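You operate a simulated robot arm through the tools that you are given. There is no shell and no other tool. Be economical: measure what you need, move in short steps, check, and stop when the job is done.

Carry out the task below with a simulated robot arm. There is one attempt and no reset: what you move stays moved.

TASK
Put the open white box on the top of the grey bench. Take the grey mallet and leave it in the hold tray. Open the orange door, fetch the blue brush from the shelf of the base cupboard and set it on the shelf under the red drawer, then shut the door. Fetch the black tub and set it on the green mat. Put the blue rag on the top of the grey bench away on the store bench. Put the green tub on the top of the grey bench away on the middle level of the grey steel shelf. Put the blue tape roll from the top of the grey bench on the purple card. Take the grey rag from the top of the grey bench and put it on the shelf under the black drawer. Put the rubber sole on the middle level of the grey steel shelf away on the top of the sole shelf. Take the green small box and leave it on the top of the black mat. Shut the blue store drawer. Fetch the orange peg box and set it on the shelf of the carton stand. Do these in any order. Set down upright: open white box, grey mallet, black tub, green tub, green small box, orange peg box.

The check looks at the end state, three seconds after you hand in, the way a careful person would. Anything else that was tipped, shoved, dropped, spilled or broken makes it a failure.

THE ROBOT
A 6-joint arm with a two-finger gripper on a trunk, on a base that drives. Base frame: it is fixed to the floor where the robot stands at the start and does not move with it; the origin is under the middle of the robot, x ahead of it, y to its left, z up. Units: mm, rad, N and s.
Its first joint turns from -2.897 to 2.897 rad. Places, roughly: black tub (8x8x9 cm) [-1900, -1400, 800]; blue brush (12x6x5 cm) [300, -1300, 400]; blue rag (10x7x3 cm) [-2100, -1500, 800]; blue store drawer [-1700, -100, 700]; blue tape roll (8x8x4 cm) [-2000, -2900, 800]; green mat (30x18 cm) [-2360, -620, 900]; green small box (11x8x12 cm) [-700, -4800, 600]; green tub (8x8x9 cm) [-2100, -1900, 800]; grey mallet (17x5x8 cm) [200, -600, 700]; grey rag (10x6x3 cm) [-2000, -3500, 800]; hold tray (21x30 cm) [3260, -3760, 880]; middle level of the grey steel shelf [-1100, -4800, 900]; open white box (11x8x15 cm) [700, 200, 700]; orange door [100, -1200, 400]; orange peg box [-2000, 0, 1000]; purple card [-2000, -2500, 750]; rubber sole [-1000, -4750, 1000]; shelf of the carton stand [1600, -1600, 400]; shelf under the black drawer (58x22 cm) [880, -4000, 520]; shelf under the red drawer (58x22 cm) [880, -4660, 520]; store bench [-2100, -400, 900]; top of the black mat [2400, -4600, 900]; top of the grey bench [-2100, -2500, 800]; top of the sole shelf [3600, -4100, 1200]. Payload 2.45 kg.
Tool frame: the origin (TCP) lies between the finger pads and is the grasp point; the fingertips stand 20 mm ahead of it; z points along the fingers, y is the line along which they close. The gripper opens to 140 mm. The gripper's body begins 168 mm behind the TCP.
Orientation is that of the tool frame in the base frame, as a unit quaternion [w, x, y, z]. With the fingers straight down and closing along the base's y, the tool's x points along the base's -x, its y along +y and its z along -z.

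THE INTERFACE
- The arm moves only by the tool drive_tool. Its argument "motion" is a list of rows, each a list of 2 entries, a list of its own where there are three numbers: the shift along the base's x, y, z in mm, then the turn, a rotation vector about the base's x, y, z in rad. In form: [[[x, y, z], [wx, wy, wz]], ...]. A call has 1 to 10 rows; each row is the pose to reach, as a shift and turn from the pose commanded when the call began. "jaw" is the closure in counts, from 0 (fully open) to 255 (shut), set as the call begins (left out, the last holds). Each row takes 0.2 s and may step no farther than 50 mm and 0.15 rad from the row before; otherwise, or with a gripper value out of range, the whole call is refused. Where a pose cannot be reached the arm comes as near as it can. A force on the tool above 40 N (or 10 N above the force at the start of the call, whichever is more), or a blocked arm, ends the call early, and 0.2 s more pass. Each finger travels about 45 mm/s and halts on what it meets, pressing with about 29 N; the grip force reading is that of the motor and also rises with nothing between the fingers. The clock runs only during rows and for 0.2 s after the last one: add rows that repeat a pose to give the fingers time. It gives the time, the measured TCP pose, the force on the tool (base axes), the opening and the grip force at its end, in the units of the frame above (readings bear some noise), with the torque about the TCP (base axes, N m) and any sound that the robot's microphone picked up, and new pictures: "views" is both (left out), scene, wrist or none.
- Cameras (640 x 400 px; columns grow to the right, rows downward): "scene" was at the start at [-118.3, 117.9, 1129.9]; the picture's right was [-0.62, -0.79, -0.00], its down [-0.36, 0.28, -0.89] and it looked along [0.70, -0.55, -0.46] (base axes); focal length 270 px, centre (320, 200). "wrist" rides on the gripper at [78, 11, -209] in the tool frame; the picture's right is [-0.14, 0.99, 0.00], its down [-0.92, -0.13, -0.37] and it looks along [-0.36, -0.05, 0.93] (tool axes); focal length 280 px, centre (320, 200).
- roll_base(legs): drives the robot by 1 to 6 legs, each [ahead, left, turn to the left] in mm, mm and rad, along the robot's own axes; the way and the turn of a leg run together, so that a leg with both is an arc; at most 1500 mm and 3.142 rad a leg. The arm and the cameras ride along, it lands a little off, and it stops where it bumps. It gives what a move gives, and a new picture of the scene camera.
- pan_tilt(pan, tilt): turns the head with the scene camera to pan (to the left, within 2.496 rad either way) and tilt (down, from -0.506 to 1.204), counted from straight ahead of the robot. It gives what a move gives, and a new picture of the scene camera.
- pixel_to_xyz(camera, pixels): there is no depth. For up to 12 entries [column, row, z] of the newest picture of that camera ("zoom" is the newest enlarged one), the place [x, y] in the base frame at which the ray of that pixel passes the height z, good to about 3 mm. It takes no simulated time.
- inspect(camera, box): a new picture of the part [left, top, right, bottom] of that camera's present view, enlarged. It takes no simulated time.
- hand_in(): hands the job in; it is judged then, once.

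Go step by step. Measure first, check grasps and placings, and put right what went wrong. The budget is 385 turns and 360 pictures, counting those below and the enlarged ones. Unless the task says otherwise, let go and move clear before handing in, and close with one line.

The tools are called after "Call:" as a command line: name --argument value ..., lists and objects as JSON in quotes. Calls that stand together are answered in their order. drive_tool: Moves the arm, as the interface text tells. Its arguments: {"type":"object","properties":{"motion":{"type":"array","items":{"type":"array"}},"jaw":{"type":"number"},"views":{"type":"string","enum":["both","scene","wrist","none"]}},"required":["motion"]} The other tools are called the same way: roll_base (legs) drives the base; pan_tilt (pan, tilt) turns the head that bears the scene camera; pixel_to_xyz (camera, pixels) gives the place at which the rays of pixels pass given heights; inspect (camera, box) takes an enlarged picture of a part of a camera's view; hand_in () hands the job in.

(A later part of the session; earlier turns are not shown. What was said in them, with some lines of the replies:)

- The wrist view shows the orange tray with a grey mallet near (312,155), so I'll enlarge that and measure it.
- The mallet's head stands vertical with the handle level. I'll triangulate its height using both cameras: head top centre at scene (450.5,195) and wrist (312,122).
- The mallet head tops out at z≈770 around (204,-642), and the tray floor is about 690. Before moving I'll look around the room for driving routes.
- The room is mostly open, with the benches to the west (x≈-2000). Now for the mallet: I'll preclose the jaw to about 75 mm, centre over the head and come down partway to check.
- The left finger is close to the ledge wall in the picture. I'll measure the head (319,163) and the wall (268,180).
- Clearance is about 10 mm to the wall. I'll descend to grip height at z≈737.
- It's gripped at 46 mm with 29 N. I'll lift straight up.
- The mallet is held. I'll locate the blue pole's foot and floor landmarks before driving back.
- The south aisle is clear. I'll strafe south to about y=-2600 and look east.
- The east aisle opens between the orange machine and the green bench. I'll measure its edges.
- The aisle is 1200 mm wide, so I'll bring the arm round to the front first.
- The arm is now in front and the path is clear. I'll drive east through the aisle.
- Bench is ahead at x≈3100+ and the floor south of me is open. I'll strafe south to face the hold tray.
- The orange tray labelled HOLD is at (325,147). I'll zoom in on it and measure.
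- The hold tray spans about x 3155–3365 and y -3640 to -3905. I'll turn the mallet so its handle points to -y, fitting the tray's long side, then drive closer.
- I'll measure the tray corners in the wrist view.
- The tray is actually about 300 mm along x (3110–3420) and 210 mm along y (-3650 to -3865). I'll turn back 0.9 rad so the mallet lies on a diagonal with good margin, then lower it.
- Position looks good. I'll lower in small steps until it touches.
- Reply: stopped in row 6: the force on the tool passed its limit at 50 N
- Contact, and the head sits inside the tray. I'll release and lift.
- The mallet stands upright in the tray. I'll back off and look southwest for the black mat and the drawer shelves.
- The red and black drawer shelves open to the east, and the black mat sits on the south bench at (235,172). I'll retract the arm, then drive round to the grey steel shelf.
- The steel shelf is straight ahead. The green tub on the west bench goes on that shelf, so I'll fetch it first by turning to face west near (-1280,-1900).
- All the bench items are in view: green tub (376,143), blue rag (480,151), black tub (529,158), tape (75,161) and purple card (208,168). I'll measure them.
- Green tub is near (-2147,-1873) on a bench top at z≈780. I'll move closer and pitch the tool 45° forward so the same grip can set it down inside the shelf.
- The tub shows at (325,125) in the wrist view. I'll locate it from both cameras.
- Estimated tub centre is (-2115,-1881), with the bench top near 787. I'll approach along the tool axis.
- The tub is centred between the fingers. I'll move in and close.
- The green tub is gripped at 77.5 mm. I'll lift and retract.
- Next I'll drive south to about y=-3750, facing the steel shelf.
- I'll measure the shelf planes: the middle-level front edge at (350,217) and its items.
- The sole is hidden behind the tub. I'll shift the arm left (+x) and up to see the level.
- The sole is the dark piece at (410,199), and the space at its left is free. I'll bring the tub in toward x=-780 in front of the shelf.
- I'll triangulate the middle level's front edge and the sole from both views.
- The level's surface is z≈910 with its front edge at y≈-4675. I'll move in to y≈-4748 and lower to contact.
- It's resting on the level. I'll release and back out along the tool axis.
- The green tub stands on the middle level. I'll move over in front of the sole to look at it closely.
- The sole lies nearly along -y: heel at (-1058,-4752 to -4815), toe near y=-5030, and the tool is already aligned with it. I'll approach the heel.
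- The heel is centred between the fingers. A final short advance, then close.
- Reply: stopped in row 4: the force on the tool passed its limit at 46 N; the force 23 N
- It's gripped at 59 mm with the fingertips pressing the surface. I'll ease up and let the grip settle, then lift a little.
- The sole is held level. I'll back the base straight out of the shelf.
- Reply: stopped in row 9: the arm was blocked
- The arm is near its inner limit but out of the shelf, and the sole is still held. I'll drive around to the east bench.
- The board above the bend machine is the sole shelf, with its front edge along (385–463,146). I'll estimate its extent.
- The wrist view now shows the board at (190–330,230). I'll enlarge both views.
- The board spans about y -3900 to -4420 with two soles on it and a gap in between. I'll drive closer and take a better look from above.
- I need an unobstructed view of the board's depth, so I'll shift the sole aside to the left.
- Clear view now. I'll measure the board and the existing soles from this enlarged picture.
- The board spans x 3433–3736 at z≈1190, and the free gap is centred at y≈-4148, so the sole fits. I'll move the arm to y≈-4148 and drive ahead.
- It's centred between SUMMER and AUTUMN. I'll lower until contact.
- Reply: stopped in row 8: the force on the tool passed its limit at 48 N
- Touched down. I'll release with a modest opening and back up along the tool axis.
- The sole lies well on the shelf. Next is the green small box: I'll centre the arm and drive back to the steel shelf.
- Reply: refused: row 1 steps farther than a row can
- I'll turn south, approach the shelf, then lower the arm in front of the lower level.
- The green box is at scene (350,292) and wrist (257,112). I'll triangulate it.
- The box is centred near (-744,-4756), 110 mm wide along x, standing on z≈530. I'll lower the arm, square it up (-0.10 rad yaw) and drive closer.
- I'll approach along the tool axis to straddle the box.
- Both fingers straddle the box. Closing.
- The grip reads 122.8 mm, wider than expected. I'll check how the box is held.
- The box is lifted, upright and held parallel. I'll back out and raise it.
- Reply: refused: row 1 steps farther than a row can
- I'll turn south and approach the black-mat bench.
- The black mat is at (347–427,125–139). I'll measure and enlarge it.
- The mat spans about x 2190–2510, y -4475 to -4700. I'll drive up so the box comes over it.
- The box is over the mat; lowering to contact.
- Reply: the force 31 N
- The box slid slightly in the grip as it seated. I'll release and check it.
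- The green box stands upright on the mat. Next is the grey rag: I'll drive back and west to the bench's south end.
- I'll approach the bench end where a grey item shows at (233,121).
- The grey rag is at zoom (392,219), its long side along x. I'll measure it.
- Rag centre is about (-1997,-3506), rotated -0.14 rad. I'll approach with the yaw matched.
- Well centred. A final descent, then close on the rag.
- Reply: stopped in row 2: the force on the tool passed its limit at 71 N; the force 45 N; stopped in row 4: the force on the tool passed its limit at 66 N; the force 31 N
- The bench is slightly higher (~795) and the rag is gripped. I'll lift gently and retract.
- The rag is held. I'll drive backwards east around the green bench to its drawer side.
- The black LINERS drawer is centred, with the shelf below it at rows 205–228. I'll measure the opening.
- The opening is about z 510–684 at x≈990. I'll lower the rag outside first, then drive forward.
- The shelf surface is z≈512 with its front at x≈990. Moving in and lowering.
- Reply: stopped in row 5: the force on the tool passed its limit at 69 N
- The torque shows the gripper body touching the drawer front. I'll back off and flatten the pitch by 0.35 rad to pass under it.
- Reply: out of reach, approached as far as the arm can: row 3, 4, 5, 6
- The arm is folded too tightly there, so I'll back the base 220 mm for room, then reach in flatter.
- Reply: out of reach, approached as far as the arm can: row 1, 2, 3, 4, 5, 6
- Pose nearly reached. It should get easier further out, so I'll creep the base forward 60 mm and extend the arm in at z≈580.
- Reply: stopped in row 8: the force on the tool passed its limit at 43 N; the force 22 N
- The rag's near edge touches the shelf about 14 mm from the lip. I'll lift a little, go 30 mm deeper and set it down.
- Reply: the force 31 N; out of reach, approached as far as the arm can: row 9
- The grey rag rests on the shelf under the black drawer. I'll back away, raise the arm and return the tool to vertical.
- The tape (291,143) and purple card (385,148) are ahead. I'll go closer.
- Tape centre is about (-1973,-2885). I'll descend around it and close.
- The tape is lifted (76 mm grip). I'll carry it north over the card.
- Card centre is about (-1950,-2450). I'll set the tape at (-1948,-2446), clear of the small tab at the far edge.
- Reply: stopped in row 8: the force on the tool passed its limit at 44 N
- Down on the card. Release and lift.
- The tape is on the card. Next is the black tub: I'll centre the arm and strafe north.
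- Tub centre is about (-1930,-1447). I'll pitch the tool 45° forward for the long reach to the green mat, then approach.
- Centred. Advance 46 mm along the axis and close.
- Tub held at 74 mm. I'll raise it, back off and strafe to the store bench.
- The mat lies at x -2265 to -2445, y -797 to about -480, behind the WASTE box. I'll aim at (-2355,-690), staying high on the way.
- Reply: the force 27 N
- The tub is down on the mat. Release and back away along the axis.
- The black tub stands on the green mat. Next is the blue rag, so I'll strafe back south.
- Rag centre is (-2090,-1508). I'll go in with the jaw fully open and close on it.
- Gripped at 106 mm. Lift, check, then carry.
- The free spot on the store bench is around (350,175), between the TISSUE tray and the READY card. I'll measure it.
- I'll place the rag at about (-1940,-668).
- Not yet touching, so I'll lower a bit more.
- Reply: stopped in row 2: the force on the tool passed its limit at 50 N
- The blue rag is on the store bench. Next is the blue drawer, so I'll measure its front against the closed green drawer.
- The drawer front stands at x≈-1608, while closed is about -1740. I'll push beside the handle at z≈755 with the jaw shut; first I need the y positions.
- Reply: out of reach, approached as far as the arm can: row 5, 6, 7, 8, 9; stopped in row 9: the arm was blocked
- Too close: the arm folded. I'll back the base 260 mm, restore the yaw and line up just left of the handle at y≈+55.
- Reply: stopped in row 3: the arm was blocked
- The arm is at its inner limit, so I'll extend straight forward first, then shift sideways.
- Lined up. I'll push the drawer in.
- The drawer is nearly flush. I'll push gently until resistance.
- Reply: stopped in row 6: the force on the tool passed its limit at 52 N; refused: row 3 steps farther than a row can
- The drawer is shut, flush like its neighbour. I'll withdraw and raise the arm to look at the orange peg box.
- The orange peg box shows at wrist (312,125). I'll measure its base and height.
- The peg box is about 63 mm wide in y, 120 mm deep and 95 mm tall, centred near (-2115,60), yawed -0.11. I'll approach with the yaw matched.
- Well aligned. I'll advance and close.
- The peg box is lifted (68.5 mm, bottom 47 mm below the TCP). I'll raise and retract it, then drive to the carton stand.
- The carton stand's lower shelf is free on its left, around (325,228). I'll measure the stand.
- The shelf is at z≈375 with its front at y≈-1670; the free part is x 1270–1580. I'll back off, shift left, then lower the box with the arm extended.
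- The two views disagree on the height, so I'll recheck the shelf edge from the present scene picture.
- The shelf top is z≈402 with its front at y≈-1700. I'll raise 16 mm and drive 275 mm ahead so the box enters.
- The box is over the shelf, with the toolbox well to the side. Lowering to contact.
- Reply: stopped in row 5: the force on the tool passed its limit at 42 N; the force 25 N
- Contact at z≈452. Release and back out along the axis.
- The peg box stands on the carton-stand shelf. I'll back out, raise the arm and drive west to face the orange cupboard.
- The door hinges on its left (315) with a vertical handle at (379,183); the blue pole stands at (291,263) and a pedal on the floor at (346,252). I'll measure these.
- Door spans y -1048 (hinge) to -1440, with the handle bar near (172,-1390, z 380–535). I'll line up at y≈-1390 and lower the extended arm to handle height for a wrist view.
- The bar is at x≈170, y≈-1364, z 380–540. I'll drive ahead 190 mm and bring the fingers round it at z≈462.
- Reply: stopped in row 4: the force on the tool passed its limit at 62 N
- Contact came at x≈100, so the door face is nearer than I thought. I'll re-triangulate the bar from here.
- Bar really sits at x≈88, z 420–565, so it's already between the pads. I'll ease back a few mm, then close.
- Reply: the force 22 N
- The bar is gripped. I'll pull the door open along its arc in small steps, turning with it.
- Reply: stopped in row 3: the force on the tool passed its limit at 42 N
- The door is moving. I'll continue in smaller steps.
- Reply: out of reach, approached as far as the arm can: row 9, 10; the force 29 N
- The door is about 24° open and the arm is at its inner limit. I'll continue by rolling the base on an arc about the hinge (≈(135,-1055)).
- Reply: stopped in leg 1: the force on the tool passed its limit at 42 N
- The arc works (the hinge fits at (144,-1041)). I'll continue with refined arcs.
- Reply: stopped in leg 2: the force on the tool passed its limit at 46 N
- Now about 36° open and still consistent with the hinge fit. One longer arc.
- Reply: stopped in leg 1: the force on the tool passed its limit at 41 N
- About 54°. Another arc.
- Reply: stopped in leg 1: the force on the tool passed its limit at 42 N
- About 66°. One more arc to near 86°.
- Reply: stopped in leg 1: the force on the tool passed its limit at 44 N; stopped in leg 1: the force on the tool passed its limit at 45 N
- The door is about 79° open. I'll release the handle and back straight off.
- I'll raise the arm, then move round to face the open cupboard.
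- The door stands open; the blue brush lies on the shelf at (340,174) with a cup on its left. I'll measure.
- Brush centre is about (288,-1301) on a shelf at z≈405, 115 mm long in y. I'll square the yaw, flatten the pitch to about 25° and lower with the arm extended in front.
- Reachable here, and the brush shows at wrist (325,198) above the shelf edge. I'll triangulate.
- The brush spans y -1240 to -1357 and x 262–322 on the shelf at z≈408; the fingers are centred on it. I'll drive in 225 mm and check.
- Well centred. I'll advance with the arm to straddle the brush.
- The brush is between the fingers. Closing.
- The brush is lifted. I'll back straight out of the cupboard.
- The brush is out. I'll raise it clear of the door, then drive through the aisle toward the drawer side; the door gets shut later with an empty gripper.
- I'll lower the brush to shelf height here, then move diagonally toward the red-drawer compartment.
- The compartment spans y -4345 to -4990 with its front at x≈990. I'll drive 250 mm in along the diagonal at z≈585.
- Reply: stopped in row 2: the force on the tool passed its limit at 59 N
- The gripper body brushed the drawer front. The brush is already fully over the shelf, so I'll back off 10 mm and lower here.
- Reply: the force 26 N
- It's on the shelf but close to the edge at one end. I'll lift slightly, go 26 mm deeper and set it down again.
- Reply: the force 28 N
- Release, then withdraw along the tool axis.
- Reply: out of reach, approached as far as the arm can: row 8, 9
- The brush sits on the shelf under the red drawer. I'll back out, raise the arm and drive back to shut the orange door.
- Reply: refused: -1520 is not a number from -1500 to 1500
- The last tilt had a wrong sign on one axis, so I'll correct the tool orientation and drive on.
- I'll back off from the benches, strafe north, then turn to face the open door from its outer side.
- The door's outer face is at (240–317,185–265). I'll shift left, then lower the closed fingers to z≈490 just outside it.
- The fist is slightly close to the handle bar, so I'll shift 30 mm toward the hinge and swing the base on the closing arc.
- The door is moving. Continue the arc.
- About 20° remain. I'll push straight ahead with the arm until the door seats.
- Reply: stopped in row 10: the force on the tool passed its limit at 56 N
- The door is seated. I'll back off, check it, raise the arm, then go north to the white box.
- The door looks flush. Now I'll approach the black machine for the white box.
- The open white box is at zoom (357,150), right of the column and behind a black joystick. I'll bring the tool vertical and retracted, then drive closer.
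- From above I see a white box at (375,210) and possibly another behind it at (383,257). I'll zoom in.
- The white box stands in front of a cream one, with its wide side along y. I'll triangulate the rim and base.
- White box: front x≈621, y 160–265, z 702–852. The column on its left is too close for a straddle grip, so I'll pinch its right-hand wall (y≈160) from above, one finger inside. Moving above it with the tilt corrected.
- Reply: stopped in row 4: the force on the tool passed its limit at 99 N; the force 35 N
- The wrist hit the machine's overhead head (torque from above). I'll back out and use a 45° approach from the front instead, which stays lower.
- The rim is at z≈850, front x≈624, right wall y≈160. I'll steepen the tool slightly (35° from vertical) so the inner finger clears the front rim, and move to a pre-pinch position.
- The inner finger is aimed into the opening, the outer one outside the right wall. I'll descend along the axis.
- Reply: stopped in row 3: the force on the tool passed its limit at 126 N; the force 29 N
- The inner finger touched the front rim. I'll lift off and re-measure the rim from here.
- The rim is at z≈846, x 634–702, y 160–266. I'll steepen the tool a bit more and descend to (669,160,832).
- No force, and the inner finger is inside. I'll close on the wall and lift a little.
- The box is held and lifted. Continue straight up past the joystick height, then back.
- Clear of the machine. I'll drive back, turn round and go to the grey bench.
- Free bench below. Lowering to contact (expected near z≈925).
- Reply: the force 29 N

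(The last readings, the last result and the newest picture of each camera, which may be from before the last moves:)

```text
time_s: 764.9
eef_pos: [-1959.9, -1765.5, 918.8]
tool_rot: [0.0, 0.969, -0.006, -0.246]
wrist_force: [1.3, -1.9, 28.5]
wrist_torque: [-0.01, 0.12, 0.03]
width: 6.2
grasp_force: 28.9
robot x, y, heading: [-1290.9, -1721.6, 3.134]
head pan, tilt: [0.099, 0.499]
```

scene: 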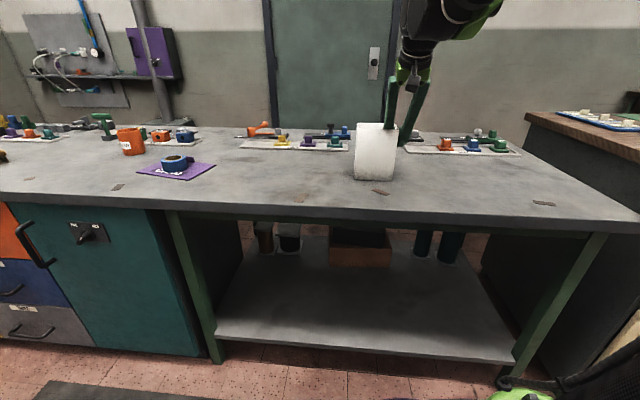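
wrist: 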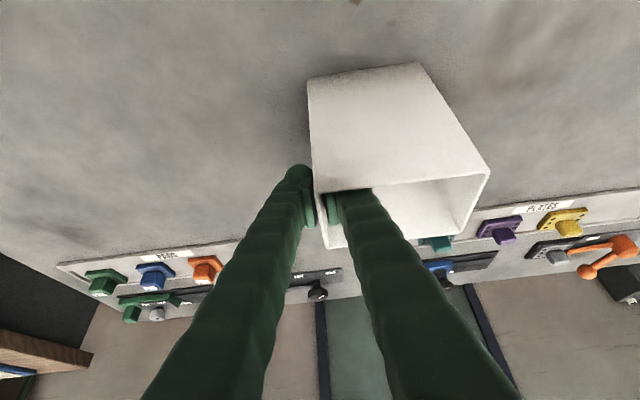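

It stands on the bench. Release and withdraw along the axis.

Call:
drive_tool --motion '[[[0, 0, 2], [0, 0, 0]], [[0, 0, 2], [0, 0, 0]], [[0, 0, 2], [0, 0, 0]], [[10, 0, 21], [0, 0, 0]], [[28, 0, 55], [0, 0, 0]], [[48, 0, 92], [0, 0, 0]], [[68, 0, 130], [0, 0, 0]], [[90, 0, 170], [0, 0, 0]]]' --jaw 165

Call:
roll_base --legs '[[-350, 0, 0]]'

Call:
inspect --camera "scene" --box '[120, 60, 520, 300]'

```text
time_s: 766.7
eef_pos: [-1871.5, -1764.6, 1089.9]
tool_rot: [0.0, 0.97, -0.007, -0.244]
wrist_force: [0.6, 0.4, 0.9]
wrist_torque: [-0.02, -0.02, -0.01]
width: 49.6
grasp_force: 0.2
robot x, y, heading: [-1287.2, -1721.3, 3.135]
head pan, tilt: [0.099, 0.499]
```

scene: 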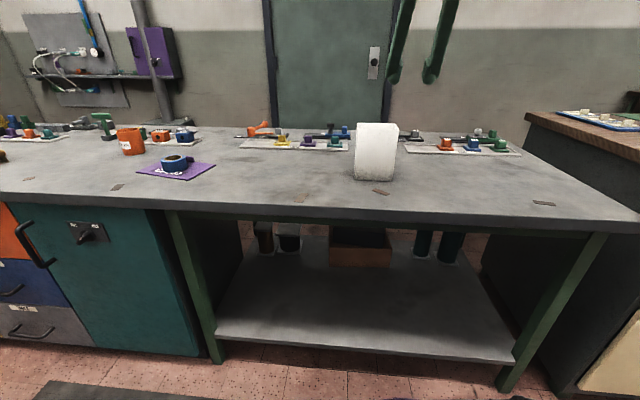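
wrist: 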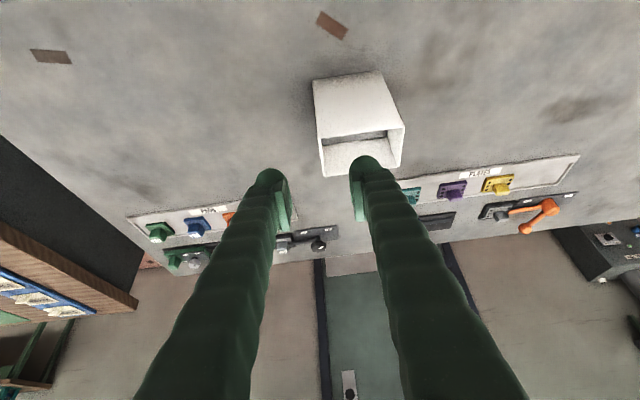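

```text
time_s: 768.9
eef_pos: [-1527.9, -1767.4, 1089.9]
tool_rot: [0.0, 0.97, -0.006, -0.244]
wrist_force: [-0.7, -0.6, -0.1]
wrist_torque: [0.02, -0.04, 0.0]
width: 49.5
grasp_force: 0.0
robot x, y, heading: [-948.1, -1725.8, 3.141]
head pan, tilt: [0.099, 0.499]
```

scene: 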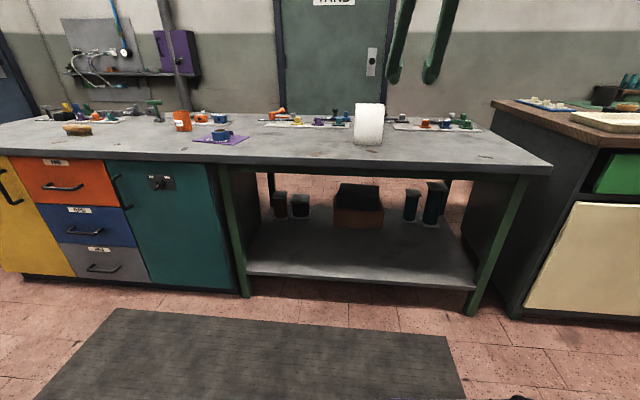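

```text
1.60 times, centred on (320, 180) of scene
```

zoom: 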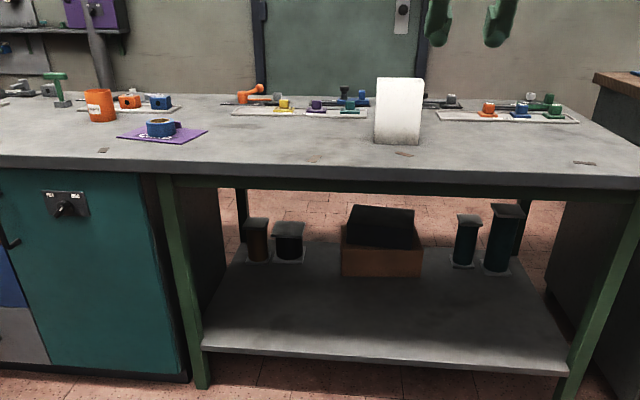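

The white box stands upright on the grey bench. I'll do a last check of the door and black machine behind me.

Call:
pan_tilt --pan -2.4 --tilt 0.3

Call:
inspect --camera "scene" --box '[300, 120, 540, 300]'

Call:
inspect --camera "scene" --box '[190, 80, 330, 220]'

```text
time_s: 771.2
eef_pos: [-1528.3, -1767.6, 1089.8]
tool_rot: [0.0, 0.97, -0.006, -0.244]
wrist_force: [0.3, -0.4, -0.1]
wrist_torque: [-0.04, 0.01, -0.01]
width: 49.5
grasp_force: 0.0
robot x, y, heading: [-947.6, -1724.9, 3.135]
head pan, tilt: [-2.4, 0.3]
```

scene: 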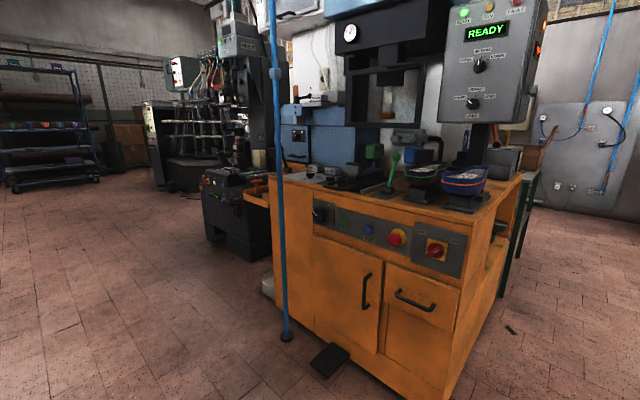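

```text
2.22 times, centred on (420, 210) of scene
```

zoom: 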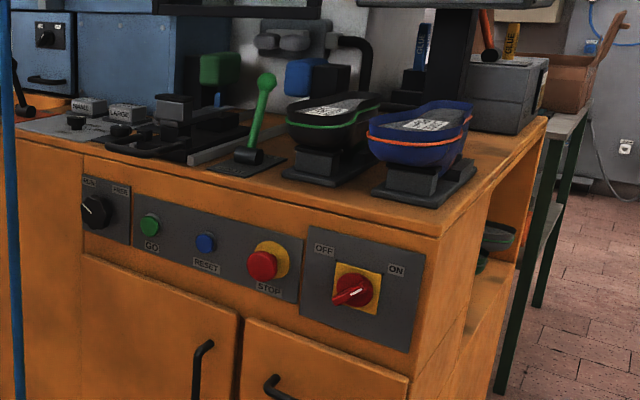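

```text
2.86 times, centred on (260, 150) of scene
```

zoom: 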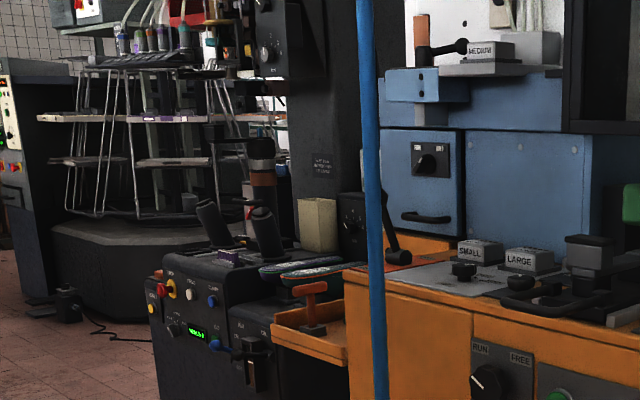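

Call:
inspect --camera "scene" --box '[300, 220, 470, 390]'

```text
2.35 times, centred on (385, 305) of scene
```

zoom: 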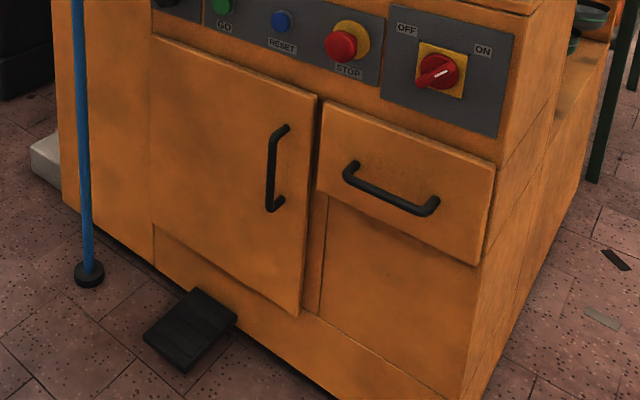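

Everything is in place: the door is flush, the machine and its cream box are undisturbed, and the gripper is empty and clear.

Call:
hand_in

```text
The job is handed in.
```

All twelve tasks are done and the job is handed in, with the orange door and the blue store drawer both shut; the arm bumped the black machine's overhead head and the white box's rim while fetching that box, and I saw no damage.
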